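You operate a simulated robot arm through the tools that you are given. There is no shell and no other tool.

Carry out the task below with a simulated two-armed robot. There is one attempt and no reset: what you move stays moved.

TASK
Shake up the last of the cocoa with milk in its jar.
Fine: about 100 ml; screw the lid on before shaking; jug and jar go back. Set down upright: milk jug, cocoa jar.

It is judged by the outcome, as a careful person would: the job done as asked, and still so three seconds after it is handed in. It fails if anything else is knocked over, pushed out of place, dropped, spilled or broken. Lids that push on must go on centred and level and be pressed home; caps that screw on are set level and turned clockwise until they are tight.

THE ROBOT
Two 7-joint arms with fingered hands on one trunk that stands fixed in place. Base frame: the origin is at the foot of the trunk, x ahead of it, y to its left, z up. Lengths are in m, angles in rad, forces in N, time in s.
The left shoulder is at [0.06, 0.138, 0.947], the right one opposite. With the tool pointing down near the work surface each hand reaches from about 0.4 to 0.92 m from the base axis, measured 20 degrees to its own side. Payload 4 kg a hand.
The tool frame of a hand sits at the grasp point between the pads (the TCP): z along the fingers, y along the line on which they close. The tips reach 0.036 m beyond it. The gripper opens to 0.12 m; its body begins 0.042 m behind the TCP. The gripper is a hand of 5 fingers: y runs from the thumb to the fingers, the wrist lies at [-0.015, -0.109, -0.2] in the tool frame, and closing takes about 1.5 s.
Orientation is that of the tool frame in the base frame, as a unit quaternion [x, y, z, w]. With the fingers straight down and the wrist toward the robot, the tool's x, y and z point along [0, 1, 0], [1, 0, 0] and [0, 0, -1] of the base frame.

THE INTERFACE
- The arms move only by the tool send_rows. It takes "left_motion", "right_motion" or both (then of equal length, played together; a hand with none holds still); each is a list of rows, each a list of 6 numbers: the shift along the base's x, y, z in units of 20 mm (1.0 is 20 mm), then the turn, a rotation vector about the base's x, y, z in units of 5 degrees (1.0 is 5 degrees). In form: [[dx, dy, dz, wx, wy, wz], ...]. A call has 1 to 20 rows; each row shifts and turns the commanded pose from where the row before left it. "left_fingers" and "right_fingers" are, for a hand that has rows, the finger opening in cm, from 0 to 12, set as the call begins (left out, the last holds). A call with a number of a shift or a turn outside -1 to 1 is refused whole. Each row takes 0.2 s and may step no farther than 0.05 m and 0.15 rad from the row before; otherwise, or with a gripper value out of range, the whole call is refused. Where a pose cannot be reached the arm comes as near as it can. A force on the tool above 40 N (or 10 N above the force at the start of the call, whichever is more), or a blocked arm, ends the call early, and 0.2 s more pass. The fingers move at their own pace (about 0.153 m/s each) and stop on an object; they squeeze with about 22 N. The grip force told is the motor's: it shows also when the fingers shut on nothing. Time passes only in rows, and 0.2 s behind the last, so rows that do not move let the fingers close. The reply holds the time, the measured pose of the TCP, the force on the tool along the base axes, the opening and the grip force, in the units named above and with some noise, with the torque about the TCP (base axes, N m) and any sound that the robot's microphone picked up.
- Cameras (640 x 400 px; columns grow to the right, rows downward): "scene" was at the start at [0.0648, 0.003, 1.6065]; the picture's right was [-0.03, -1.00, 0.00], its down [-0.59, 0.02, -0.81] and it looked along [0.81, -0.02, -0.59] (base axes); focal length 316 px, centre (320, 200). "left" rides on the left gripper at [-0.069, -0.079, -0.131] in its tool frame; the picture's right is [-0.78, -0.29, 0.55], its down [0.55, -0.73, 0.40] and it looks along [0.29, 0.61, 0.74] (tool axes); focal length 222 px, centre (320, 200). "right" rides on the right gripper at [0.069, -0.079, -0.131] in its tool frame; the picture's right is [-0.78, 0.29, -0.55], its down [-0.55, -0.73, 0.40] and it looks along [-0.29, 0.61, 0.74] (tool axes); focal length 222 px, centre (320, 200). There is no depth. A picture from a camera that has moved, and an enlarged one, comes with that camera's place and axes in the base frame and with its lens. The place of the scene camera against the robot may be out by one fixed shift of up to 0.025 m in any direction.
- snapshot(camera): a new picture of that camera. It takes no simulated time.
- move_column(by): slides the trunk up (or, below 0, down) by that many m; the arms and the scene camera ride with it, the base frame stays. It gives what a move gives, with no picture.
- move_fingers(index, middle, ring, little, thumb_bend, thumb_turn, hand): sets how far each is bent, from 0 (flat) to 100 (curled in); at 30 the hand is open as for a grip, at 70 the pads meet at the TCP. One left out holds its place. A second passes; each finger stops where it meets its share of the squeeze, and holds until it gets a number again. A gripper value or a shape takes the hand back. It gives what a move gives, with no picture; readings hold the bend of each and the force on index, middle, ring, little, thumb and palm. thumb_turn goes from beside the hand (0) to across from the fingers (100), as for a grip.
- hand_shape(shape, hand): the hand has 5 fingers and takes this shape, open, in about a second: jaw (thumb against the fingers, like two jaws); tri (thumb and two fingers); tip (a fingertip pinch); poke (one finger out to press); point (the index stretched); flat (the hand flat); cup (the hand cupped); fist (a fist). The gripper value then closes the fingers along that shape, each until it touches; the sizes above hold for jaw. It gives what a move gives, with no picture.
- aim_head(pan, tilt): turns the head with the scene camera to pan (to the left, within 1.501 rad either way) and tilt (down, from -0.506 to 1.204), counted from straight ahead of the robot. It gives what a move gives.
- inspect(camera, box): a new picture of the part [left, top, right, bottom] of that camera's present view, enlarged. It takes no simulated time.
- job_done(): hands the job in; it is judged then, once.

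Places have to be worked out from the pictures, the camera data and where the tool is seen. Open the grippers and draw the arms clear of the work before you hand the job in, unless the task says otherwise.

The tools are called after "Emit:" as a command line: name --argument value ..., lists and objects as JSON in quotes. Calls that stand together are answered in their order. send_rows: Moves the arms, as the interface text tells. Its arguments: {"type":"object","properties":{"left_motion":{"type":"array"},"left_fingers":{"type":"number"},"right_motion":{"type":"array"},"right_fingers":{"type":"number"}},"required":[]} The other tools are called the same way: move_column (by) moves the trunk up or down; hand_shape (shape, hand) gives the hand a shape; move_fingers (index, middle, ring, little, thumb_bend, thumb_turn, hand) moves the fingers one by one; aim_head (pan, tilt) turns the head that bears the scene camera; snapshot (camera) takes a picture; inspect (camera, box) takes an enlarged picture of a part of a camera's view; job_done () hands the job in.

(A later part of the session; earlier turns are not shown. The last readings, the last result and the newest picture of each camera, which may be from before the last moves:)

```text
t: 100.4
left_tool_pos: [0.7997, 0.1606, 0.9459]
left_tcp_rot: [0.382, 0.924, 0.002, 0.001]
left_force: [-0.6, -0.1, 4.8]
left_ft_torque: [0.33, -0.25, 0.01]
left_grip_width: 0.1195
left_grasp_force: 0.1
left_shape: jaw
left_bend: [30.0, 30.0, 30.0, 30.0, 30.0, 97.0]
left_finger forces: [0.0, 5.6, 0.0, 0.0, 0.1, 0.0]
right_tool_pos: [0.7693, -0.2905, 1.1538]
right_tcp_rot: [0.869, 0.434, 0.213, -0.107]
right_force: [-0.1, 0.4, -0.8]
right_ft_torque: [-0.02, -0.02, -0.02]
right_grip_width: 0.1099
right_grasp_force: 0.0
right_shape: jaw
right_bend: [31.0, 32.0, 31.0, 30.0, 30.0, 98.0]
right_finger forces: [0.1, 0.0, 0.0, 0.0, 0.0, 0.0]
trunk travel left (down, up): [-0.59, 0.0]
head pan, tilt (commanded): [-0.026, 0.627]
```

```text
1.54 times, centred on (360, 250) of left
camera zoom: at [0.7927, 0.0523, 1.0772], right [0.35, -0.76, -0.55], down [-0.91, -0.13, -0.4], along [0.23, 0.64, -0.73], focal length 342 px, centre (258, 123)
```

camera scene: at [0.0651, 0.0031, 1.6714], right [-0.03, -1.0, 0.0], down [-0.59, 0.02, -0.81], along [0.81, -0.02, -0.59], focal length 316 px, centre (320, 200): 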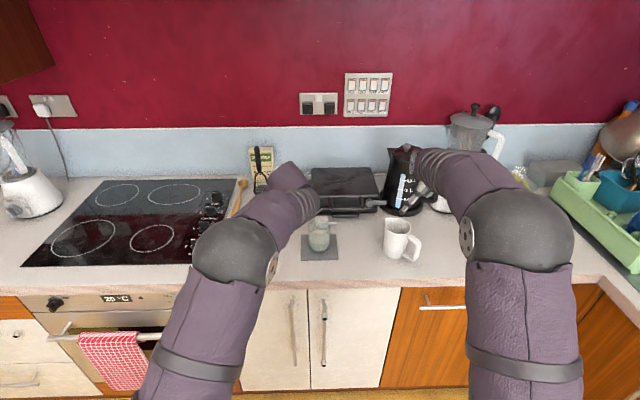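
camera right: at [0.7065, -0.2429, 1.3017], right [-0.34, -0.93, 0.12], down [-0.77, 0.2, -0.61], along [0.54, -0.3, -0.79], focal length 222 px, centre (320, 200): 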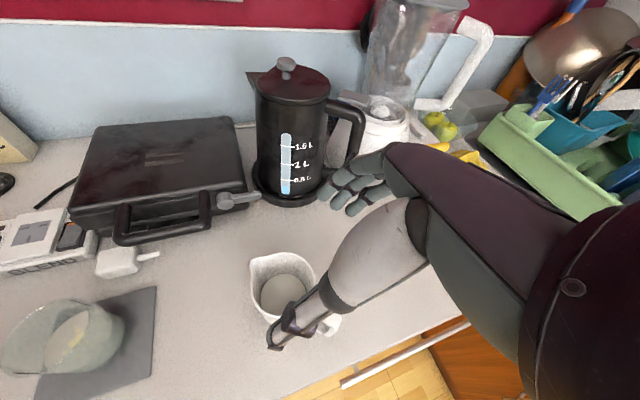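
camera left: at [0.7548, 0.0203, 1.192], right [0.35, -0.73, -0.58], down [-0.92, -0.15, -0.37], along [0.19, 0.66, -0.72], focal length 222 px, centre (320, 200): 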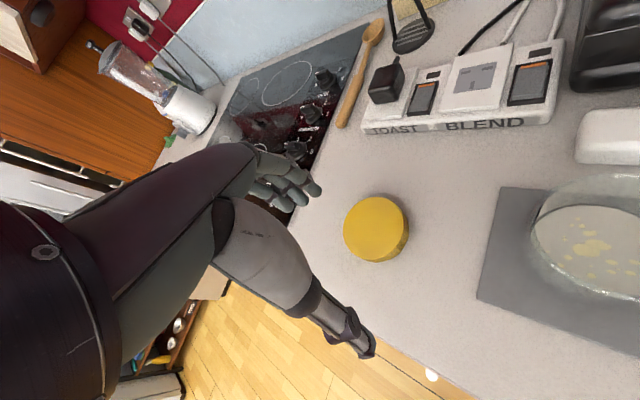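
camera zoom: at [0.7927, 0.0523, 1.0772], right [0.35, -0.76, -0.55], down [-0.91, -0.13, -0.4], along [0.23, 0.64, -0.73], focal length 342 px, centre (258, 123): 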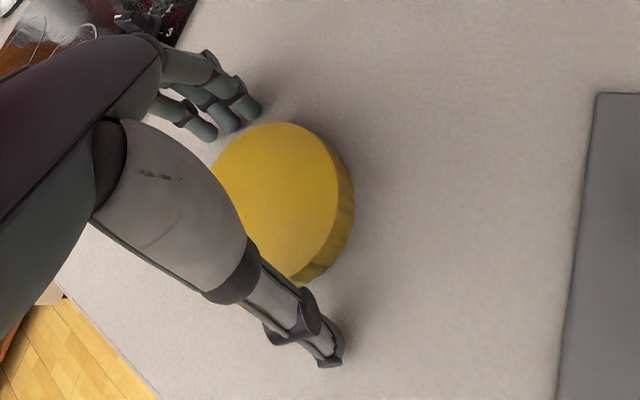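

The middle finger is touching the counter (5.6 N), so it's the longest. I'll raise 5 mm and begin closing gradually on the lid.

Emit:
send_rows --left_motion '[[0, 0, 0.3, 0, 0, 0], [0, 0, 0, 0, 0, 0]]' --left_fingers 9.6

Emit:
send_rows --left_motion '[[0, 0, 0, 0, 0, 0], [0, 0, 0, 0, 0, 0]]' --left_fingers 8.6

Emit:
inspect --camera "left" --box '[240, 120, 480, 380]'

```text
t: 101.0
left_tool_pos: [0.8007, 0.1613, 0.95]
left_tcp_rot: [0.383, 0.924, 0.002, 0.0]
left_force: [0.1, -0.6, 0.6]
left_ft_torque: [-0.02, 0.0, 0.0]
left_grip_width: 0.0808
left_grasp_force: 22.3
left_shape: jaw
left_bend: [32.0, 34.0, 36.0, 57.0, 56.0, 100.0]
left_finger forces: [12.3, 5.1, 0.2, 0.0, 17.6, 0.0]
right_tool_pos: [0.7688, -0.2909, 1.1536]
right_tcp_rot: [0.869, 0.434, 0.212, -0.106]
right_force: [0.1, 0.6, -0.4]
right_ft_torque: [0.01, 0.01, 0.01]
right_grip_width: 0.1102
right_grasp_force: 0.0
right_shape: jaw
right_bend: [31.0, 32.0, 31.0, 30.0, 30.0, 98.0]
right_finger forces: [0.1, 0.1, 0.0, 0.1, 0.0, 0.0]
trunk travel left (down, up): [-0.59, 0.0]
head pan, tilt (commanded): [-0.026, 0.627]
```

```text
t: 101.6
left_tool_pos: [0.7994, 0.1593, 0.9495]
left_tcp_rot: [0.383, 0.924, 0.001, 0.001]
left_force: [-0.2, 0.2, -0.4]
left_ft_torque: [0.0, -0.01, 0.0]
left_grip_width: 0.0857
left_grasp_force: 0.1
left_shape: jaw
left_bend: [34.0, 37.0, 36.0, 58.0, 41.0, 99.0]
left_finger forces: [0.1, 0.0, 0.0, 0.1, 0.0, 0.1]
right_tool_pos: [0.7687, -0.2916, 1.154]
right_tcp_rot: [0.869, 0.434, 0.213, -0.106]
right_force: [-0.5, 0.4, 0.4]
right_ft_torque: [0.01, 0.03, 0.03]
right_grip_width: 0.1104
right_grasp_force: 0.0
right_shape: jaw
right_bend: [31.0, 32.0, 31.0, 30.0, 30.0, 98.0]
right_finger forces: [0.1, 0.0, 0.0, 0.0, 0.0, 0.0]
trunk travel left (down, up): [-0.59, 0.0]
head pan, tilt (commanded): [-0.026, 0.627]
```

```text
1.54 times, centred on (360, 250) of left
camera zoom: at [0.7931, 0.0527, 1.0814], right [0.35, -0.76, -0.55], down [-0.91, -0.13, -0.4], along [0.23, 0.64, -0.74], focal length 342 px, centre (258, 123)
```

zoom: 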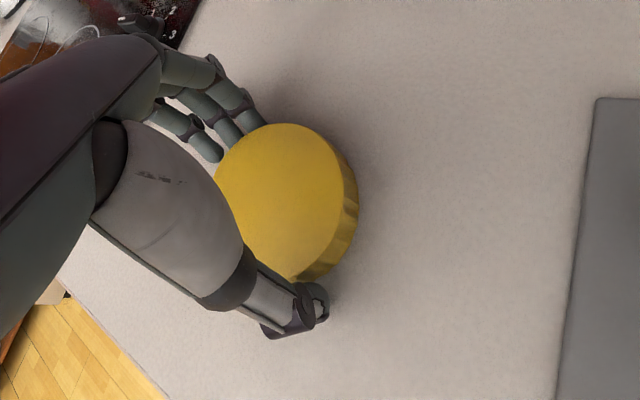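

The first command briefly closed on the lid and now it's open again just off the lid. I'll close fully to grip it.

Emit:
send_rows --left_motion '[[0, 0, 0, 0, 0, 0], [0, 0, 0, 0, 0, 0], [0, 0, 0, 0, 0, 0], [0, 0, 0, 0, 0, 0], [0, 0, 0, 0, 0, 0], [0, 0, 0, 0, 0, 0]]' --left_fingers 0

Emit:
inspect --camera "left" --box '[240, 120, 480, 380]'

Emit:
inspect --camera "right" --box '[0, 240, 200, 400]'

```text
t: 103.0
left_tool_pos: [0.801, 0.1594, 0.9488]
left_tcp_rot: [0.382, 0.924, 0.002, 0.001]
left_force: [0.3, 0.5, -0.4]
left_ft_torque: [-0.02, 0.01, 0.02]
left_grip_width: 0.078
left_grasp_force: 22.1
left_shape: jaw
left_bend: [36.0, 39.0, 42.0, 67.0, 45.0, 100.0]
left_finger forces: [11.6, 6.8, 0.1, 0.0, 18.4, 0.0]
right_tool_pos: [0.77, -0.2904, 1.1528]
right_tcp_rot: [0.869, 0.434, 0.213, -0.106]
right_force: [-0.6, 1.3, 0.2]
right_ft_torque: [0.0, -0.01, 0.02]
right_grip_width: 0.1099
right_grasp_force: 0.1
right_shape: jaw
right_bend: [31.0, 32.0, 31.0, 30.0, 30.0, 98.0]
right_finger forces: [0.0, 0.0, 0.0, 0.1, 0.0, 0.0]
trunk travel left (down, up): [-0.59, 0.0]
head pan, tilt (commanded): [-0.026, 0.627]
```

```text
1.54 times, centred on (360, 250) of left
camera zoom: at [0.7931, 0.0527, 1.0814], right [0.35, -0.76, -0.55], down [-0.91, -0.13, -0.4], along [0.23, 0.64, -0.74], focal length 342 px, centre (258, 123)
```

zoom: 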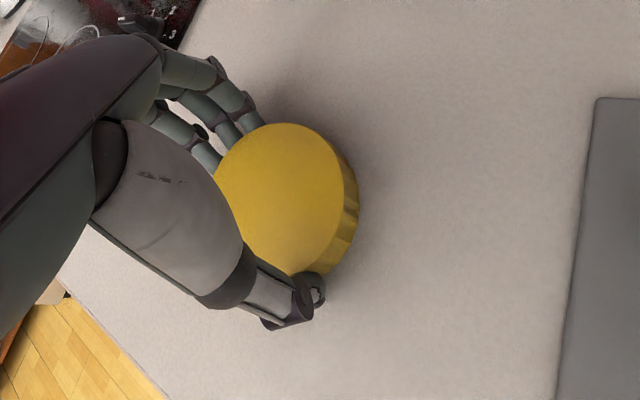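

```text
2.50 times, centred on (100, 320) of right
camera zoom: at [0.7065, -0.2429, 1.3017], right [-0.34, -0.93, 0.12], down [-0.77, 0.2, -0.61], along [0.54, -0.3, -0.79], focal length 555 px, centre (870, -100)
```

zoom: 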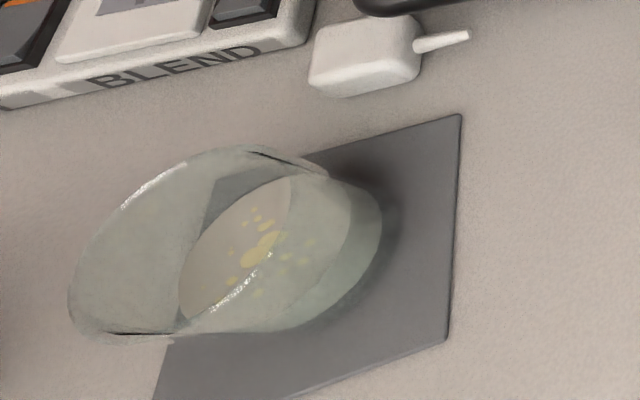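

The lid is gripped by index, middle and thumb (about 18 N). I'll lift it clear, check it stays level, and move it a little left to leave room for the right hand at the jar.

Emit:
send_rows --left_motion '[[0, 0, 0.2, 0, 0, 0], [0, 0, 0.3, 0, 0, 0], [0, 0, 0.5, 0, 0, 0], [0, 0, 0.7, 0, 0, 0], [0, 0.3, 0.8, 0, 0, 0], [0, 0.6, 0.8, 0, 0, 0], [0, 0.6, 0.8, 0, 0, 0], [0, 0.6, 0.8, 0, 0, 0], [0, 0.6, 0.6, 0, 0, 0], [0, 0.3, 0.3, 0, 0, 0], [0, 0, 0, 0, 0, 0]]'

Emit:
inspect --camera "left" --box '[240, 120, 480, 380]'

Emit:
snapshot --camera "scene"

Emit:
snapshot --camera "right"

```text
t: 105.4
left_tool_pos: [0.8004, 0.2191, 1.0664]
left_tcp_rot: [0.383, 0.924, 0.001, 0.0]
left_force: [0.1, 0.0, 0.7]
left_ft_torque: [0.0, 0.01, 0.02]
left_grip_width: 0.0781
left_grasp_force: 22.1
left_shape: jaw
left_bend: [36.0, 39.0, 42.0, 67.0, 45.0, 100.0]
left_finger forces: [11.6, 6.8, 0.1, 0.0, 18.5, 0.1]
right_tool_pos: [0.7705, -0.2919, 1.1541]
right_tcp_rot: [0.869, 0.435, 0.213, -0.106]
right_force: [0.6, 0.5, 0.1]
right_ft_torque: [-0.04, 0.03, -0.01]
right_grip_width: 0.11
right_grasp_force: 0.1
right_shape: jaw
right_bend: [31.0, 32.0, 31.0, 30.0, 30.0, 98.0]
right_finger forces: [0.0, 0.0, 0.0, 0.0, 0.1, 0.1]
trunk travel left (down, up): [-0.59, 0.0]
head pan, tilt (commanded): [-0.026, 0.627]
```

```text
1.54 times, centred on (360, 250) of left
camera zoom: at [0.7946, 0.1126, 1.1978], right [0.35, -0.76, -0.55], down [-0.91, -0.13, -0.4], along [0.23, 0.64, -0.74], focal length 342 px, centre (258, 123)
```

zoom: 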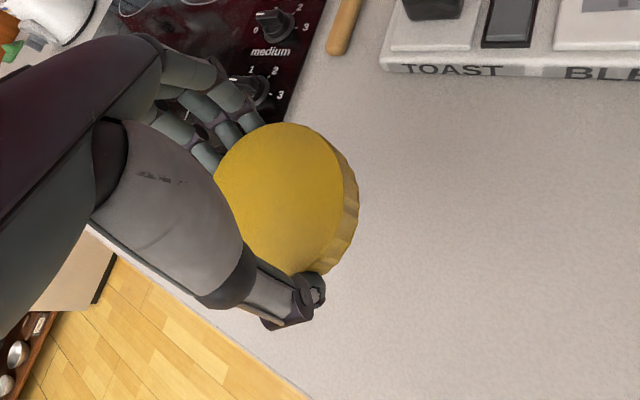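

```text
taken
camera scene: at [0.0651, 0.003, 1.6714], right [-0.03, -1.0, 0.0], down [-0.59, 0.02, -0.81], along [0.81, -0.02, -0.59], focal length 316 px, centre (320, 200)
```

scene: 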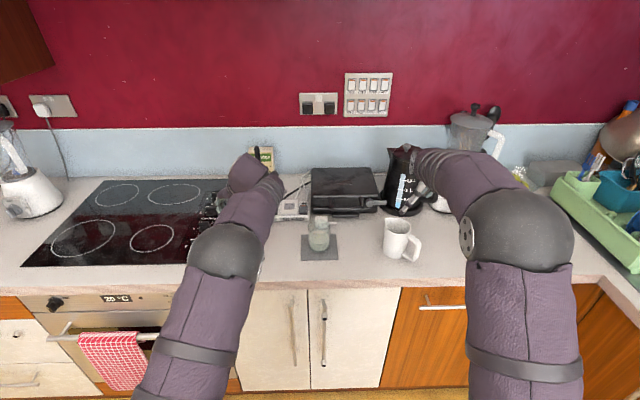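

```text
taken
camera right: at [0.7066, -0.2429, 1.3016], right [-0.34, -0.93, 0.12], down [-0.77, 0.2, -0.61], along [0.54, -0.3, -0.79], focal length 222 px, centre (320, 200)
```

right: 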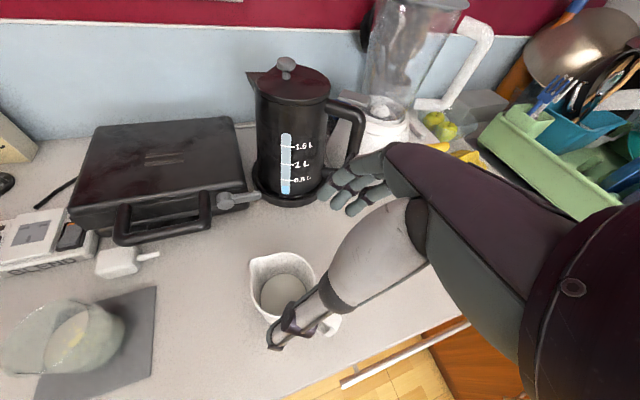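

The lid stayed level and centred in the left hand. I'll prepare the right hand next: rotate it to nearly horizontal (fingers slightly down) where it is, then look.

Emit:
send_rows --right_motion '[[0, 0, 0, 0.742, -0.556, 0], [0, 0, 0, 0.742, -0.556, 0], [0, 0, 0, 0.742, -0.556, 0], [0, 0, 0, 0.742, -0.556, 0], [0, 0, 0, 0.742, -0.556, 0], [0, 0, 0, 0.742, -0.556, 0], [0, 0, 0, 0.742, -0.556, 0], [0, 0, 0, 0.742, -0.556, 0], [0, 0, 0, 0.742, -0.556, 0], [0, 0, 0, 0.742, -0.556, 0], [0, 0, 0, 0.742, -0.556, 0], [0, 0, 0, 0, 0, 0]]' --right_fingers 11

Emit:
snapshot --camera "scene"

Emit:
snapshot --camera "right"

```text
t: 108.0
left_tool_pos: [0.8014, 0.2181, 1.0662]
left_tcp_rot: [0.383, 0.924, 0.0, 0.001]
left_force: [-0.8, -0.2, 0.5]
left_ft_torque: [-0.02, -0.01, 0.04]
left_grip_width: 0.0783
left_grasp_force: 21.6
left_shape: jaw
left_bend: [36.0, 39.0, 42.0, 67.0, 45.0, 100.0]
left_finger forces: [11.6, 6.8, 0.0, 0.0, 18.3, 0.1]
right_tool_pos: [0.7706, -0.2919, 1.1528]
right_tcp_rot: [0.692, 0.347, 0.566, -0.284]
right_force: [-0.1, 0.4, 0.1]
right_ft_torque: [0.0, 0.01, -0.02]
right_grip_width: 0.1099
right_grasp_force: 0.0
right_shape: jaw
right_bend: [31.0, 32.0, 31.0, 30.0, 30.0, 98.0]
right_finger forces: [0.0, 0.0, 0.0, 0.0, 0.0, 0.0]
trunk travel left (down, up): [-0.59, 0.0]
head pan, tilt (commanded): [-0.026, 0.627]
```

```text
taken
camera scene: at [0.0648, 0.0033, 1.6715], right [-0.03, -1.0, 0.0], down [-0.59, 0.02, -0.81], along [0.81, -0.02, -0.59], focal length 316 px, centre (320, 200)
```

scene: 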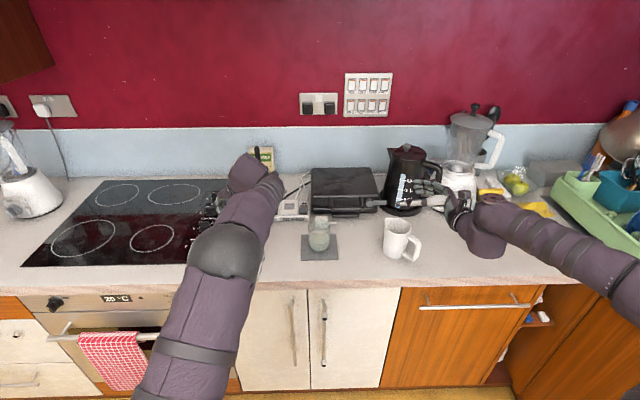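

```text
taken
camera right: at [0.6382, -0.3359, 1.2473], right [-0.18, -0.73, -0.66], down [-0.42, 0.67, -0.62], along [0.89, 0.16, -0.43], focal length 222 px, centre (320, 200)
```

right: 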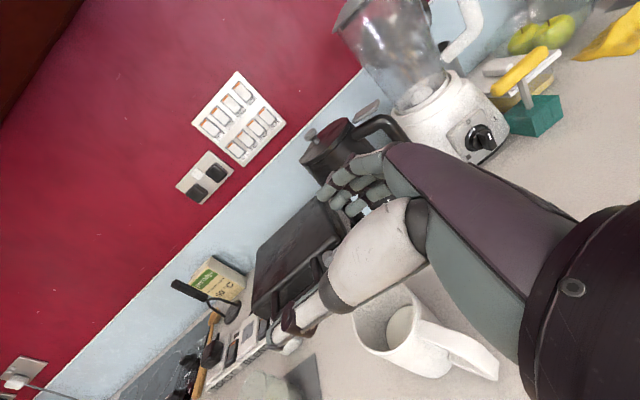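

The right hand is nearly horizontal, with its forearm in front of the counter. I'll bring it over the jar at a safe height with the jar centred between thumb and fingers.

Emit:
send_rows --right_motion '[[0.159, 0.955, 0, 0, 0, 0], [0.159, 0.955, 0, 0, 0, 0], [0.159, 0.955, 0, 0, 0, 0], [0.159, 0.955, 0, 0, 0, 0], [0.159, 0.955, 0, 0, 0, 0], [0.159, 0.955, 0, 0, 0, 0], [0.159, 0.955, 0, 0, 0, 0], [0.159, 0.955, 0, 0, 0, 0], [0.159, 0.955, 0, 0, 0, 0], [0.159, 0.955, 0, 0, 0, 0], [0.159, 0.955, 0, 0, 0, 0], [0.159, 0.955, 0, 0, 0, 0], [0.159, 0.955, 0, 0, 0, 0], [0.159, 0.955, 0, 0, 0, 0], [0, 0, 0, 0, 0, 0]]'

Emit:
snapshot --camera "scene"

Emit:
snapshot --camera "right"

Emit:
snapshot --camera "left"

```text
t: 111.2
left_tool_pos: [0.8005, 0.2188, 1.067]
left_tcp_rot: [0.383, 0.924, 0.001, 0.001]
left_force: [0.8, 0.3, 0.6]
left_ft_torque: [-0.02, -0.01, -0.02]
left_grip_width: 0.0779
left_grasp_force: 21.8
left_shape: jaw
left_bend: [36.0, 39.0, 42.0, 67.0, 45.0, 100.0]
left_finger forces: [11.6, 6.8, 0.0, 0.0, 18.3, 0.1]
right_tool_pos: [0.8151, -0.0237, 1.1533]
right_tcp_rot: [0.693, 0.346, 0.566, -0.284]
right_force: [-0.1, -0.3, -0.1]
right_ft_torque: [0.02, -0.02, -0.02]
right_grip_width: 0.11
right_grasp_force: 0.0
right_shape: jaw
right_bend: [31.0, 32.0, 31.0, 30.0, 30.0, 98.0]
right_finger forces: [0.0, 0.1, 0.1, 0.1, 0.0, 0.0]
trunk travel left (down, up): [-0.59, 0.0]
head pan, tilt (commanded): [-0.026, 0.627]
```

```text
taken
camera scene: at [0.0649, 0.0027, 1.6715], right [-0.03, -1.0, 0.0], down [-0.59, 0.02, -0.81], along [0.81, -0.02, -0.59], focal length 316 px, centre (320, 200)
```

scene: 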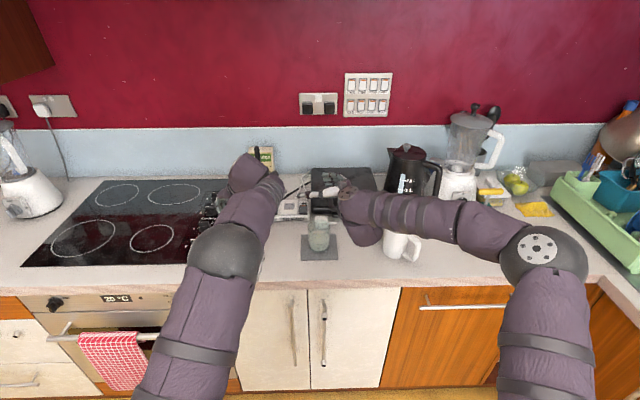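

```text
taken
camera right: at [0.6835, -0.0686, 1.248], right [-0.18, -0.73, -0.66], down [-0.42, 0.67, -0.62], along [0.89, 0.16, -0.43], focal length 222 px, centre (320, 200)
```

right: 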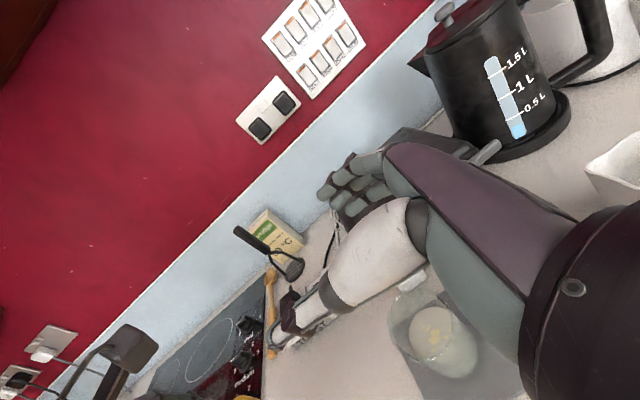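

```text
taken
camera left: at [0.7944, 0.112, 1.198], right [0.35, -0.76, -0.55], down [-0.91, -0.13, -0.4], along [0.23, 0.64, -0.74], focal length 222 px, centre (320, 200)
```

left: 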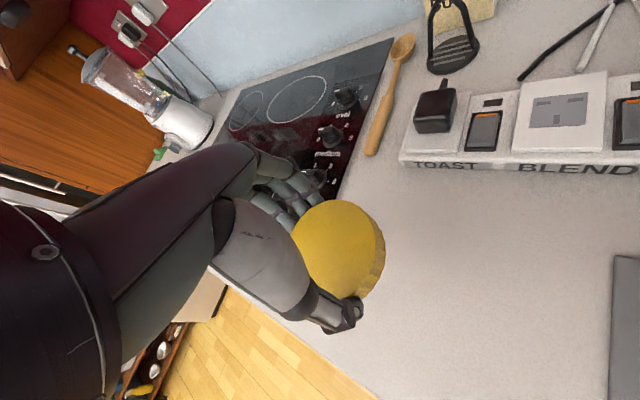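

The forearm is well in front of the jug and only overlaps it in this view. The jar lies along the tool axis, so I'll lower the right hand to just above the rim and check alignment.

Emit:
send_rows --right_motion '[[0, 0, -0.6, 0, 0, 0], [0, 0, -0.9, 0, 0, 0], [0, 0, -0.9, 0, 0, 0], [0, 0, -0.9, 0, 0, 0], [0, 0, -0.9, 0, 0, 0], [0, 0, -0.6, 0, 0, 0], [0, 0, 0, 0, 0, 0]]'

Emit:
snapshot --camera "scene"

Emit:
inspect --camera "right" --box '[240, 130, 560, 400]'

Emit:
inspect --camera "scene" --box '[280, 170, 400, 260]'

```text
t: 112.8
left_tool_pos: [0.8019, 0.2175, 1.0661]
left_tcp_rot: [0.383, 0.924, 0.0, 0.0]
left_force: [0.3, 0.7, 0.5]
left_ft_torque: [0.0, -0.03, 0.0]
left_grip_width: 0.0782
left_grasp_force: 21.6
left_shape: jaw
left_bend: [36.0, 39.0, 42.0, 67.0, 45.0, 100.0]
left_finger forces: [11.6, 6.8, 0.0, 0.0, 18.4, 0.0]
right_tool_pos: [0.8162, -0.0257, 1.0566]
right_tcp_rot: [0.694, 0.345, 0.565, -0.285]
right_force: [0.1, -0.2, -0.2]
right_ft_torque: [0.03, 0.01, -0.03]
right_grip_width: 0.1101
right_grasp_force: 0.2
right_shape: jaw
right_bend: [31.0, 32.0, 31.0, 30.0, 30.0, 98.0]
right_finger forces: [0.2, 0.0, 0.0, 0.0, 0.0, 0.1]
trunk travel left (down, up): [-0.59, 0.0]
head pan, tilt (commanded): [-0.026, 0.627]
```

```text
taken
camera scene: at [0.0649, 0.003, 1.6715], right [-0.03, -1.0, 0.0], down [-0.59, 0.02, -0.81], along [0.81, -0.02, -0.59], focal length 316 px, centre (320, 200)
```

scene: 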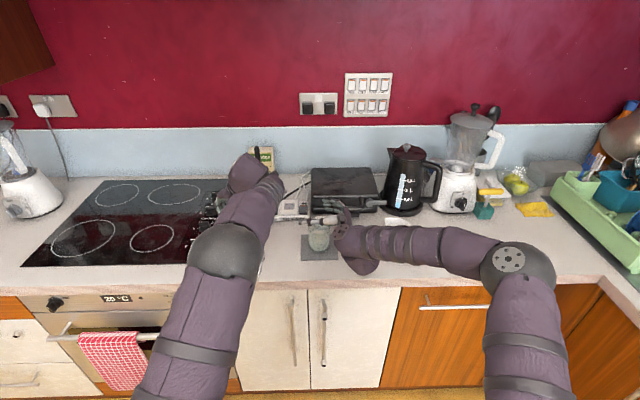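

```text
1.48 times, centred on (400, 265) of right
camera zoom: at [0.683, -0.0697, 1.1515], right [-0.18, -0.73, -0.66], down [-0.42, 0.67, -0.62], along [0.89, 0.16, -0.43], focal length 329 px, centre (202, 104)
```

zoom: 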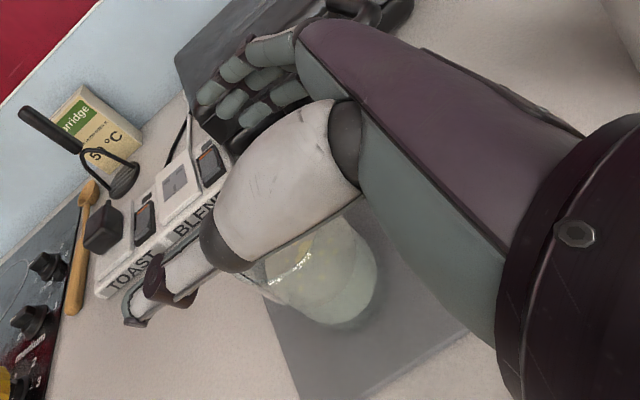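

```text
4.44 times, centred on (340, 215) of scene
camera zoom: at [0.0649, 0.003, 1.6715], right [-0.03, -1.0, 0.0], down [-0.59, 0.02, -0.81], along [0.81, -0.02, -0.59], focal length 1407 px, centre (231, 133)
```

zoom: 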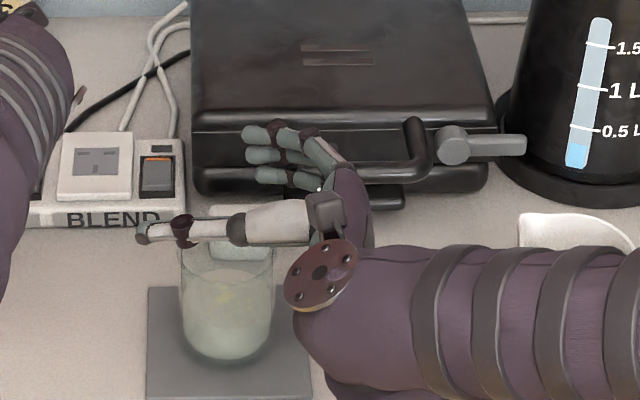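

The thumb is on the near side and the fingers on the far side of the jar, with the plug and waffle iron clear. I'll lower further in stages and watch for contact.

Emit:
send_rows --right_motion '[[0, 0, -0.6, 0, 0, 0], [0, 0, -0.7, 0, 0, 0], [0, 0, -0.7, 0, 0, 0], [0, 0, -0.7, 0, 0, 0], [0, 0, 0, 0, 0, 0]]'

Emit:
inspect --camera "scene" --box '[280, 190, 400, 280]'

Emit:
inspect --camera "right" --box '[240, 130, 560, 400]'

```text
t: 114.0
left_tool_pos: [0.8024, 0.2189, 1.0665]
left_tcp_rot: [0.383, 0.924, 0.001, 0.001]
left_force: [0.3, -0.3, 0.0]
left_ft_torque: [0.01, 0.01, 0.02]
left_grip_width: 0.078
left_grasp_force: 22.4
left_shape: jaw
left_bend: [36.0, 39.0, 42.0, 67.0, 45.0, 100.0]
left_finger forces: [11.7, 6.7, 0.0, 0.0, 18.3, 0.0]
right_tool_pos: [0.815, -0.0252, 1.0021]
right_tcp_rot: [0.693, 0.346, 0.565, -0.283]
right_force: [-0.5, -0.2, -0.2]
right_ft_torque: [0.01, 0.0, 0.01]
right_grip_width: 0.1098
right_grasp_force: 0.1
right_shape: jaw
right_bend: [31.0, 32.0, 31.0, 30.0, 30.0, 98.0]
right_finger forces: [0.0, 0.0, 0.0, 0.0, 0.0, 0.0]
trunk travel left (down, up): [-0.59, 0.0]
head pan, tilt (commanded): [-0.026, 0.627]
```

```text
4.44 times, centred on (340, 235) of scene
camera zoom: at [0.0649, 0.003, 1.6715], right [-0.03, -1.0, 0.0], down [-0.59, 0.02, -0.81], along [0.81, -0.02, -0.59], focal length 1407 px, centre (231, 44)
```

zoom: 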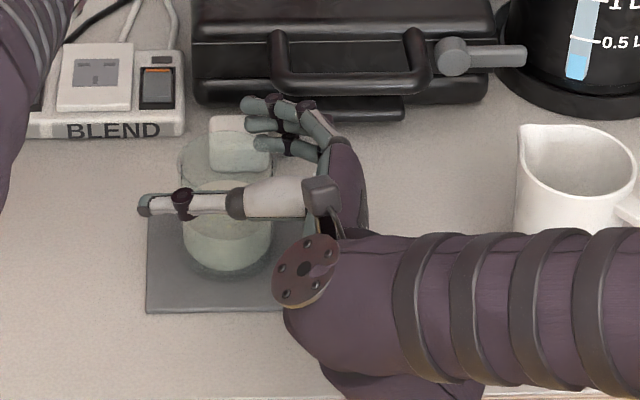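

```text
1.48 times, centred on (400, 265) of right
camera zoom: at [0.6822, -0.0689, 1.0971], right [-0.18, -0.73, -0.66], down [-0.42, 0.67, -0.62], along [0.89, 0.16, -0.43], focal length 329 px, centre (202, 104)
```

zoom: 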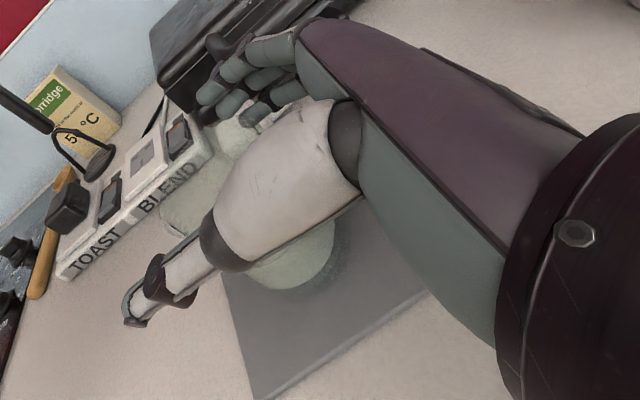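

Still no contact, and the jar sits between the thumb and fingers. I'll continue lowering toward z≈0.955.

Emit:
send_rows --right_motion '[[0, 0, -0.6, 0, 0, 0], [0, 0, -0.7, 0, 0, 0], [0, 0, -0.6, 0, 0, 0], [0, 0, -0.4, 0, 0, 0], [0, 0, 0, 0, 0, 0]]'

Emit:
inspect --camera "scene" --box '[280, 190, 400, 280]'

Emit:
inspect --camera "right" --box '[240, 130, 560, 400]'

```text
t: 115.2
left_tool_pos: [0.8001, 0.2186, 1.0668]
left_tcp_rot: [0.382, 0.924, 0.001, 0.0]
left_force: [0.2, 0.1, 0.1]
left_ft_torque: [0.0, 0.03, 0.03]
left_grip_width: 0.0781
left_grasp_force: 22.4
left_shape: jaw
left_bend: [36.0, 39.0, 42.0, 67.0, 45.0, 100.0]
left_finger forces: [11.6, 6.8, 0.0, 0.0, 18.4, 0.0]
right_tool_pos: [0.8152, -0.0242, 0.9617]
right_tcp_rot: [0.69, 0.347, 0.569, -0.282]
right_force: [1.8, 0.8, 17.8]
right_ft_torque: [-0.68, -1.02, 0.05]
right_grip_width: 0.11
right_grasp_force: 0.1
right_shape: jaw
right_bend: [31.0, 32.0, 31.0, 30.0, 30.0, 98.0]
right_finger forces: [0.1, 0.0, 0.1, 17.2, 0.0, 0.0]
trunk travel left (down, up): [-0.59, 0.0]
head pan, tilt (commanded): [-0.026, 0.627]
```

```text
4.44 times, centred on (340, 235) of scene
camera zoom: at [0.0629, 0.0031, 1.6718], right [-0.03, -1.0, 0.0], down [-0.58, 0.02, -0.81], along [0.81, -0.02, -0.59], focal length 1407 px, centre (231, 44)
```

zoom: 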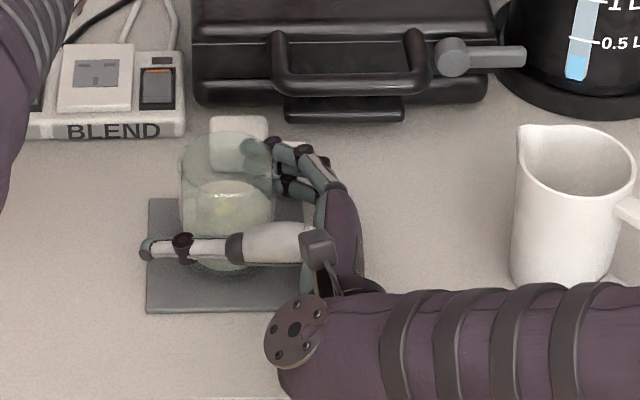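

```text
1.48 times, centred on (400, 265) of right
camera zoom: at [0.6816, -0.0683, 1.0549], right [-0.18, -0.73, -0.66], down [-0.41, 0.67, -0.62], along [0.89, 0.16, -0.42], focal length 329 px, centre (202, 104)
```

zoom: 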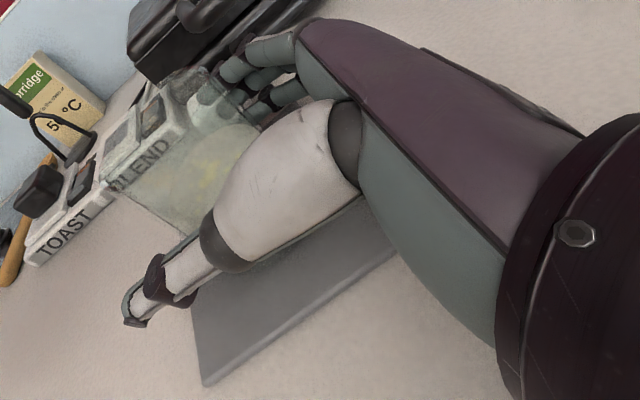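

The little finger is pressing on something (17 N), probably the counter or mat. I'll raise 10 mm immediately and look.

Emit:
send_rows --right_motion '[[0, 0, 0.5, 0, 0, 0], [0, 0, 0, 0, 0, 0]]'

Emit:
inspect --camera "scene" --box '[300, 200, 360, 250]'

Emit:
snapshot --camera "left"

```text
t: 115.8
left_tool_pos: [0.8021, 0.2188, 1.0665]
left_tcp_rot: [0.383, 0.924, 0.001, 0.001]
left_force: [0.8, 0.1, 0.0]
left_ft_torque: [0.02, 0.0, -0.02]
left_grip_width: 0.0781
left_grasp_force: 21.7
left_shape: jaw
left_bend: [36.0, 39.0, 42.0, 67.0, 45.0, 100.0]
left_finger forces: [11.6, 6.8, 0.0, 0.0, 18.4, 0.1]
right_tool_pos: [0.8151, -0.0244, 0.9653]
right_tcp_rot: [0.693, 0.346, 0.565, -0.284]
right_force: [0.0, -0.2, 0.1]
right_ft_torque: [-0.03, 0.02, -0.03]
right_grip_width: 0.11
right_grasp_force: 0.1
right_shape: jaw
right_bend: [31.0, 32.0, 31.0, 30.0, 30.0, 98.0]
right_finger forces: [0.0, 0.0, 0.1, 0.0, 0.1, 0.0]
trunk travel left (down, up): [-0.59, 0.0]
head pan, tilt (commanded): [-0.026, 0.627]
```

```text
8.00 times, centred on (330, 225) of scene
camera zoom: at [0.065, 0.003, 1.6713], right [-0.03, -1.0, 0.0], down [-0.59, 0.02, -0.81], along [0.81, -0.02, -0.59], focal length 2532 px, centre (240, 0)
```

zoom: 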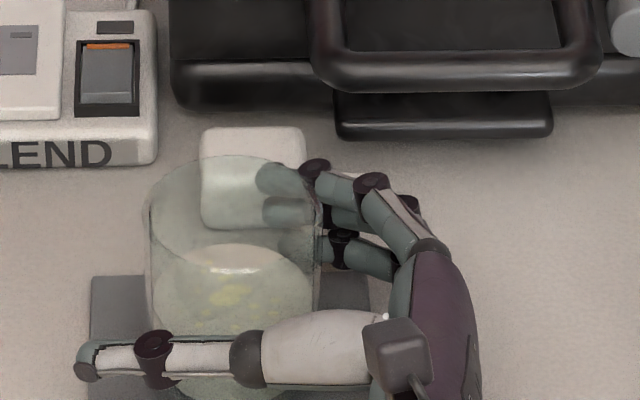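

```text
taken
camera left: at [0.7946, 0.1124, 1.1977], right [0.35, -0.76, -0.55], down [-0.91, -0.13, -0.4], along [0.23, 0.64, -0.74], focal length 222 px, centre (320, 200)
```

left: 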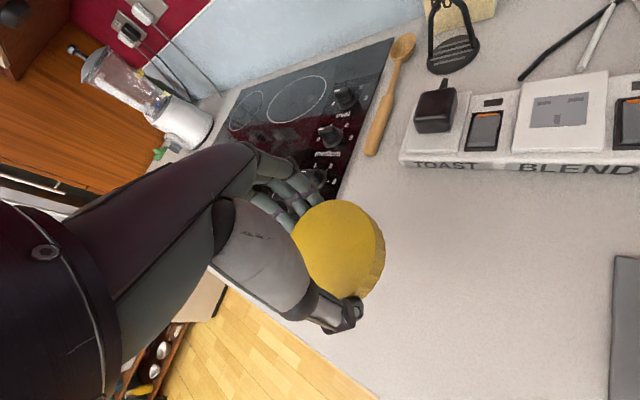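

It's clear now. To hold the jar below where the lid goes, I'll level the hand fully and straighten the index finger out of the way.

Emit:
send_rows --right_motion '[[0, 0, 0.4, 0, 0, 0], [0, 0, 0.2, 0.8, -0.6, 0], [0, 0, 0, 0.8, -0.6, 0], [0, 0, 0, 0, 0, 0]]'

Emit:
move_fingers --hand "right" --index 0

Emit:
inspect --camera "scene" --box '[290, 190, 370, 260]'

Emit:
inspect --camera "right" --box '[240, 130, 560, 400]'

```text
t: 116.8
left_tool_pos: [0.8014, 0.2176, 1.0672]
left_tcp_rot: [0.383, 0.924, 0.001, 0.0]
left_force: [-0.3, 0.6, 0.4]
left_ft_torque: [-0.02, 0.0, -0.02]
left_grip_width: 0.078
left_grasp_force: 21.6
left_shape: jaw
left_bend: [36.0, 39.0, 42.0, 67.0, 45.0, 100.0]
left_finger forces: [11.6, 6.8, 0.0, 0.1, 18.3, 0.0]
right_tool_pos: [0.8147, -0.0243, 0.9782]
right_tcp_rot: [0.641, 0.321, 0.624, -0.312]
right_force: [0.6, 0.9, 0.7]
right_ft_torque: [0.0, 0.01, -0.01]
right_grip_width: 0.11
right_grasp_force: 0.1
right_shape: jaw
right_bend: [31.0, 32.0, 31.0, 30.0, 30.0, 98.0]
right_finger forces: [0.0, 0.0, 0.0, 0.0, 0.1, 0.1]
trunk travel left (down, up): [-0.59, 0.0]
head pan, tilt (commanded): [-0.026, 0.627]
```

```text
t: 117.8
left_tool_pos: [0.799, 0.22, 1.0673]
left_tcp_rot: [0.383, 0.924, 0.001, 0.001]
left_force: [0.1, 0.0, 0.4]
left_ft_torque: [0.01, -0.04, 0.02]
left_grip_width: 0.0782
left_grasp_force: 21.7
left_shape: jaw
left_bend: [36.0, 39.0, 42.0, 67.0, 45.0, 100.0]
left_finger forces: [11.7, 6.8, 0.0, 0.0, 18.3, 0.1]
right_tool_pos: [0.8123, -0.0235, 0.9796]
right_tcp_rot: [0.64, 0.321, 0.624, -0.313]
right_force: [-19.6, 3.8, -1.5]
right_ft_torque: [0.05, -0.12, -0.9]
right_grip_width: 0.1563
right_grasp_force: 10.0
right_shape: fingers
right_bend: [6.0, 32.0, 31.0, 30.0, 30.0, 98.0]
right_finger forces: [20.4, 0.1, 0.0, 0.1, 0.0, 0.0]
trunk travel left (down, up): [-0.59, 0.0]
head pan, tilt (commanded): [-0.026, 0.627]
```

```text
5.71 times, centred on (330, 225) of scene
camera zoom: at [0.0623, 0.0034, 1.6715], right [-0.03, -1.0, 0.0], down [-0.58, 0.02, -0.81], along [0.81, -0.02, -0.58], focal length 1809 px, centre (263, 57)
```

zoom: 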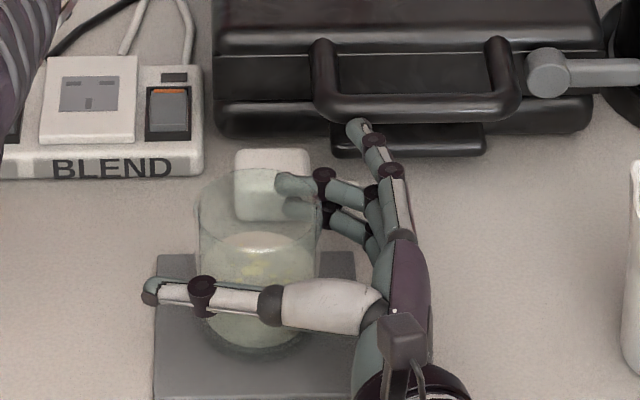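

```text
1.48 times, centred on (400, 265) of right
camera zoom: at [0.672, -0.0797, 1.0523], right [-0.11, -0.63, -0.77], down [-0.36, 0.75, -0.56], along [0.93, 0.22, -0.31], focal length 329 px, centre (202, 104)
```

zoom: 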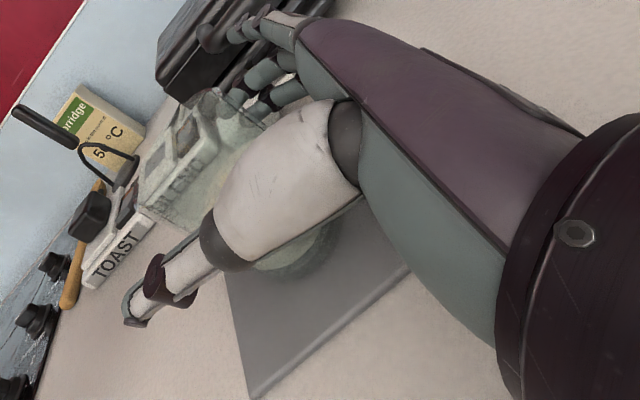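

The straightened index finger is pressing against the waffle iron's handle (20 N). I'll bend it back right away.

Emit:
move_fingers --hand "right" --index 30

Emit:
inspect --camera "scene" --box '[290, 190, 370, 260]'

Emit:
snapshot --camera "scene"

```text
t: 118.8
left_tool_pos: [0.8016, 0.2191, 1.0669]
left_tcp_rot: [0.383, 0.924, 0.001, 0.0]
left_force: [-0.3, -0.3, 0.6]
left_ft_torque: [0.02, -0.02, 0.02]
left_grip_width: 0.0784
left_grasp_force: 21.7
left_shape: jaw
left_bend: [36.0, 39.0, 42.0, 67.0, 45.0, 100.0]
left_finger forces: [11.6, 6.8, 0.0, 0.0, 18.3, 0.0]
right_tool_pos: [0.8157, -0.0244, 0.9786]
right_tcp_rot: [0.641, 0.32, 0.624, -0.311]
right_force: [0.5, -0.1, 0.1]
right_ft_torque: [0.0, -0.01, -0.03]
right_grip_width: 0.115
right_grasp_force: 0.1
right_shape: fingers
right_bend: [30.0, 32.0, 31.0, 30.0, 30.0, 98.0]
right_finger forces: [0.1, 0.1, 0.0, 0.1, 0.1, 0.0]
trunk travel left (down, up): [-0.59, 0.0]
head pan, tilt (commanded): [-0.026, 0.627]
```

```text
5.71 times, centred on (330, 225) of scene
camera zoom: at [0.0649, 0.0029, 1.6715], right [-0.03, -1.0, 0.0], down [-0.59, 0.02, -0.81], along [0.81, -0.02, -0.59], focal length 1809 px, centre (263, 57)
```

zoom: 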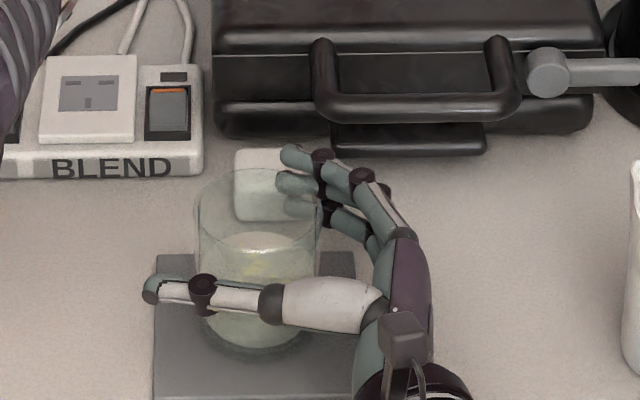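

```text
taken
camera scene: at [0.0649, 0.0029, 1.6715], right [-0.03, -1.0, 0.0], down [-0.59, 0.02, -0.81], along [0.81, -0.02, -0.59], focal length 316 px, centre (320, 200)
```

scene: 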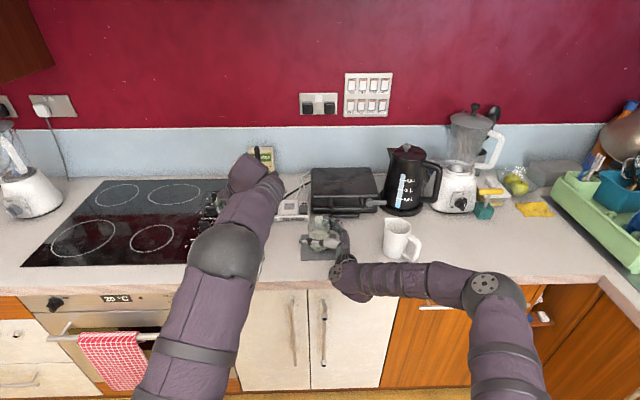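

The waffle iron looks unmoved. A low side grip here is too cramped, so I'll change plan: raise the right hand straight up off the jar and use its camera as a side viewer while the left hand places and threads the lid.

Emit:
send_rows --right_motion '[[0, 0, 0.5, 0, 0, 0], [0, 0, 0.9, 0, 0, 0], [0, 0, 1, 0, 0, 0], [0, 0, 1, 0, 0, 0], [0, 0, 1, 0, 0, 0], [0, 0, 1, 0, 0, 0], [0, 0, 1, 0, 0, 0], [0, 0, 0.9, 0, 0, 0], [0, 0, 0, 0, 0, 0]]'

Emit:
snapshot --camera "scene"

```text
t: 120.8
left_tool_pos: [0.8006, 0.2193, 1.0654]
left_tcp_rot: [0.382, 0.924, 0.001, 0.0]
left_force: [-0.4, 1.1, -0.1]
left_ft_torque: [-0.01, -0.01, -0.01]
left_grip_width: 0.0779
left_grasp_force: 22.3
left_shape: jaw
left_bend: [36.0, 39.0, 42.0, 67.0, 45.0, 100.0]
left_finger forces: [11.6, 6.7, 0.0, 0.0, 18.4, 0.0]
right_tool_pos: [0.8165, -0.0239, 1.1249]
right_tcp_rot: [0.641, 0.32, 0.624, -0.312]
right_force: [-0.6, -0.6, 0.4]
right_ft_torque: [-0.03, -0.02, -0.01]
right_grip_width: 0.1151
right_grasp_force: 0.2
right_shape: fingers
right_bend: [30.0, 32.0, 31.0, 30.0, 30.0, 98.0]
right_finger forces: [0.0, 0.0, 0.0, 0.1, 0.0, 0.0]
trunk travel left (down, up): [-0.59, 0.0]
head pan, tilt (commanded): [-0.026, 0.627]
```

```text
taken
camera scene: at [0.0652, 0.0029, 1.6714], right [-0.03, -1.0, 0.0], down [-0.59, 0.02, -0.81], along [0.81, -0.02, -0.59], focal length 316 px, centre (320, 200)
```

scene: 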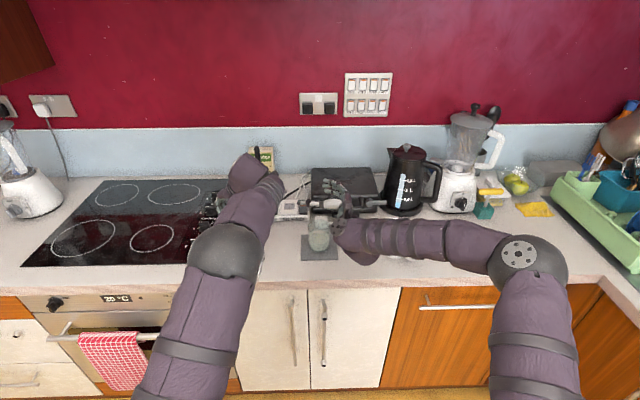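

Now I'll move the right hand out to the right and yaw it so its camera looks across at the jar from the side, staying well above the jug.

Emit:
send_rows --right_motion '[[-0.329, -0.889, 0.05, 0, 0, 0.954], [-0.329, -0.889, 0.05, 0, 0, 0.954], [-0.329, -0.889, 0.05, 0, 0, 0.954], [-0.329, -0.889, 0.05, 0, 0, 0.954], [-0.329, -0.889, 0.05, 0, 0, 0.954], [-0.329, -0.889, 0, 0, 0, 0.954], [-0.329, -0.889, 0, 0, 0, 0.954], [-0.329, -0.889, 0, 0, 0, 0.954], [-0.329, -0.889, 0, 0, 0, 0.954], [-0.329, -0.889, 0, 0, 0, 0.954], [-0.329, -0.889, 0, 0, 0, 0.954], [-0.329, -0.889, 0, 0, 0, 0.954], [-0.329, -0.889, 0, 0, 0, 0.954], [0, 0, 0, 0, 0, 0]]'

Emit:
snapshot --camera "right"

Emit:
snapshot --camera "scene"

```text
t: 123.8
left_tool_pos: [0.8008, 0.2188, 1.0668]
left_tcp_rot: [0.382, 0.924, 0.002, 0.001]
left_force: [0.1, 0.6, 0.3]
left_ft_torque: [0.02, 0.01, -0.03]
left_grip_width: 0.078
left_grasp_force: 22.3
left_shape: jaw
left_bend: [36.0, 39.0, 42.0, 67.0, 45.0, 100.0]
left_finger forces: [11.6, 6.7, 0.0, 0.1, 18.3, 0.1]
right_tool_pos: [0.7293, -0.2547, 1.13]
right_tcp_rot: [0.384, 0.605, 0.374, -0.589]
right_force: [-0.5, -0.2, 0.1]
right_ft_torque: [-0.03, -0.04, -0.01]
right_grip_width: 0.1149
right_grasp_force: 0.0
right_shape: fingers
right_bend: [30.0, 32.0, 31.0, 30.0, 30.0, 98.0]
right_finger forces: [0.0, 0.0, 0.0, 0.0, 0.0, 0.0]
trunk travel left (down, up): [-0.59, 0.0]
head pan, tilt (commanded): [-0.026, 0.627]
```

```text
taken
camera right: at [0.7118, -0.4065, 1.2029], right [0.5, -0.39, -0.77], down [-0.83, 0.03, -0.56], along [0.24, 0.92, -0.31], focal length 222 px, centre (320, 200)
```

right: 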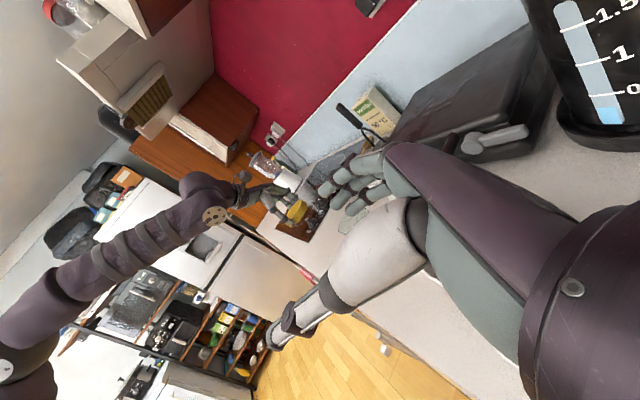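

```text
taken
camera scene: at [0.0645, 0.0019, 1.6714], right [-0.03, -1.0, 0.0], down [-0.59, 0.02, -0.81], along [0.81, -0.02, -0.59], focal length 316 px, centre (320, 200)
```

scene: 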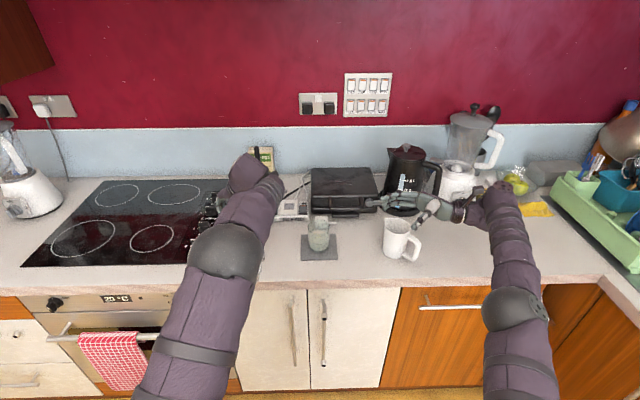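

The right hand blocks its own view of the jar from here. The left-hand camera (lateral ≈ x) and the scene camera (lateral ≈ y) together suffice for centring, so I'll park the right hand farther back out of the way.

Emit:
send_rows --right_motion '[[-0.9, -0.8, 0, 0, 0, 0], [-0.9, -0.8, 0, 0, 0, 0], [-0.9, -0.8, 0, 0, 0, 0], [-0.9, -0.8, 0, 0, 0, 0], [-0.9, -0.8, 0, 0, 0, 0], [-0.9, -0.8, 0, 0, 0, 0], [-0.5, -0.6, 0, 0, 0, 0], [0, 0, 0, 0, 0, 0]]' --right_fingers 11

Emit:
send_rows --left_motion '[[0.1, -0.5, 0.3, 0, 0, 0], [0.1, -0.8, 0.3, 0, 0, 0], [0.1, -0.9, 0.3, 0, 0, 0], [0.1, -0.9, 0.3, 0, 0, 0], [0.1, -1, 0.2, 0, 0, 0], [0.1, -1, 0, 0, 0, 0], [0.1, -1, 0, 0, 0, 0], [0.1, -1, 0, 0, 0, 0], [0.05, -1, 0, 0, 0, 0], [0, -1, 0, 0, 0, 0], [0, -1, 0, 0, 0, 0], [0, -1, 0, 0, 0, 0], [0, -0.9, 0, 0, 0, 0], [0, 0, 0, 0, 0, 0], [0, 0, 0, 0, 0, 0]]'

Emit:
snapshot --camera "scene"

Emit:
snapshot --camera "left"

```text
t: 125.6
left_tool_pos: [0.8015, 0.2188, 1.0656]
left_tcp_rot: [0.383, 0.924, 0.001, 0.0]
left_force: [-0.6, -0.1, 0.4]
left_ft_torque: [-0.01, 0.01, 0.0]
left_grip_width: 0.078
left_grasp_force: 22.1
left_shape: jaw
left_bend: [36.0, 39.0, 42.0, 67.0, 45.0, 100.0]
left_finger forces: [11.6, 6.8, 0.0, 0.0, 18.5, 0.0]
right_tool_pos: [0.6108, -0.3658, 1.1303]
right_tcp_rot: [0.384, 0.605, 0.375, -0.588]
right_force: [-0.1, 0.3, -0.8]
right_ft_torque: [0.0, -0.02, 0.03]
right_grip_width: 0.1103
right_grasp_force: 0.0
right_shape: jaw
right_bend: [30.0, 32.0, 31.0, 30.0, 30.0, 98.0]
right_finger forces: [0.0, 0.0, 0.0, 0.1, 0.0, 0.1]
trunk travel left (down, up): [-0.59, 0.0]
head pan, tilt (commanded): [-0.026, 0.627]
```

```text
t: 128.8
left_tool_pos: [0.809, 0.0019, 1.0946]
left_tcp_rot: [0.383, 0.924, 0.001, 0.001]
left_force: [-0.1, 0.6, 0.7]
left_ft_torque: [0.01, 0.01, -0.01]
left_grip_width: 0.078
left_grasp_force: 21.8
left_shape: jaw
left_bend: [36.0, 39.0, 42.0, 67.0, 45.0, 100.0]
left_finger forces: [11.6, 7.0, 0.0, 0.0, 18.7, 0.0]
left hand out of reach, approached as far as the arm can: row 11, 12, 13
right_tool_pos: [0.6111, -0.3652, 1.1287]
right_tcp_rot: [0.384, 0.604, 0.375, -0.589]
right_force: [-0.4, 0.4, 0.6]
right_ft_torque: [-0.04, 0.01, 0.02]
right_grip_width: 0.1102
right_grasp_force: 0.0
right_shape: jaw
right_bend: [30.0, 32.0, 31.0, 30.0, 30.0, 98.0]
right_finger forces: [0.0, 0.0, 0.0, 0.0, 0.0, 0.0]
trunk travel left (down, up): [-0.59, 0.0]
head pan, tilt (commanded): [-0.026, 0.627]
```

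```text
taken
camera scene: at [0.0647, 0.0028, 1.6715], right [-0.03, -1.0, 0.0], down [-0.59, 0.02, -0.81], along [0.81, -0.02, -0.59], focal length 316 px, centre (320, 200)
```

scene: 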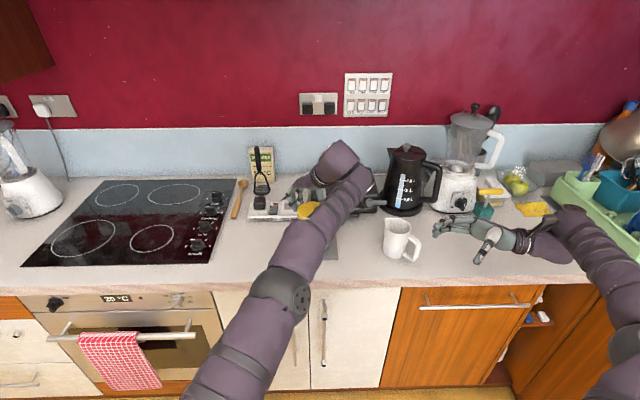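

```text
taken
camera left: at [0.8019, -0.1042, 1.226], right [0.35, -0.76, -0.55], down [-0.91, -0.13, -0.4], along [0.23, 0.64, -0.74], focal length 222 px, centre (320, 200)
```

left: 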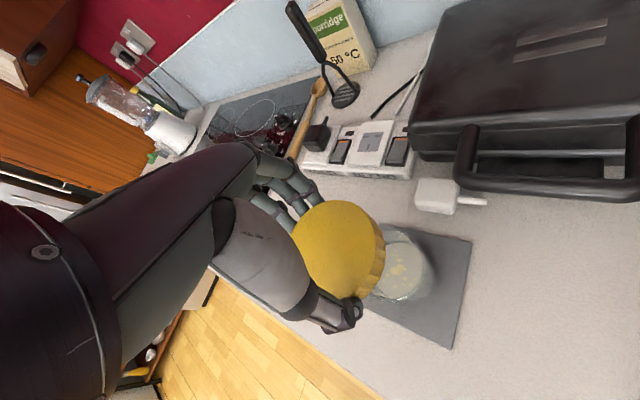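

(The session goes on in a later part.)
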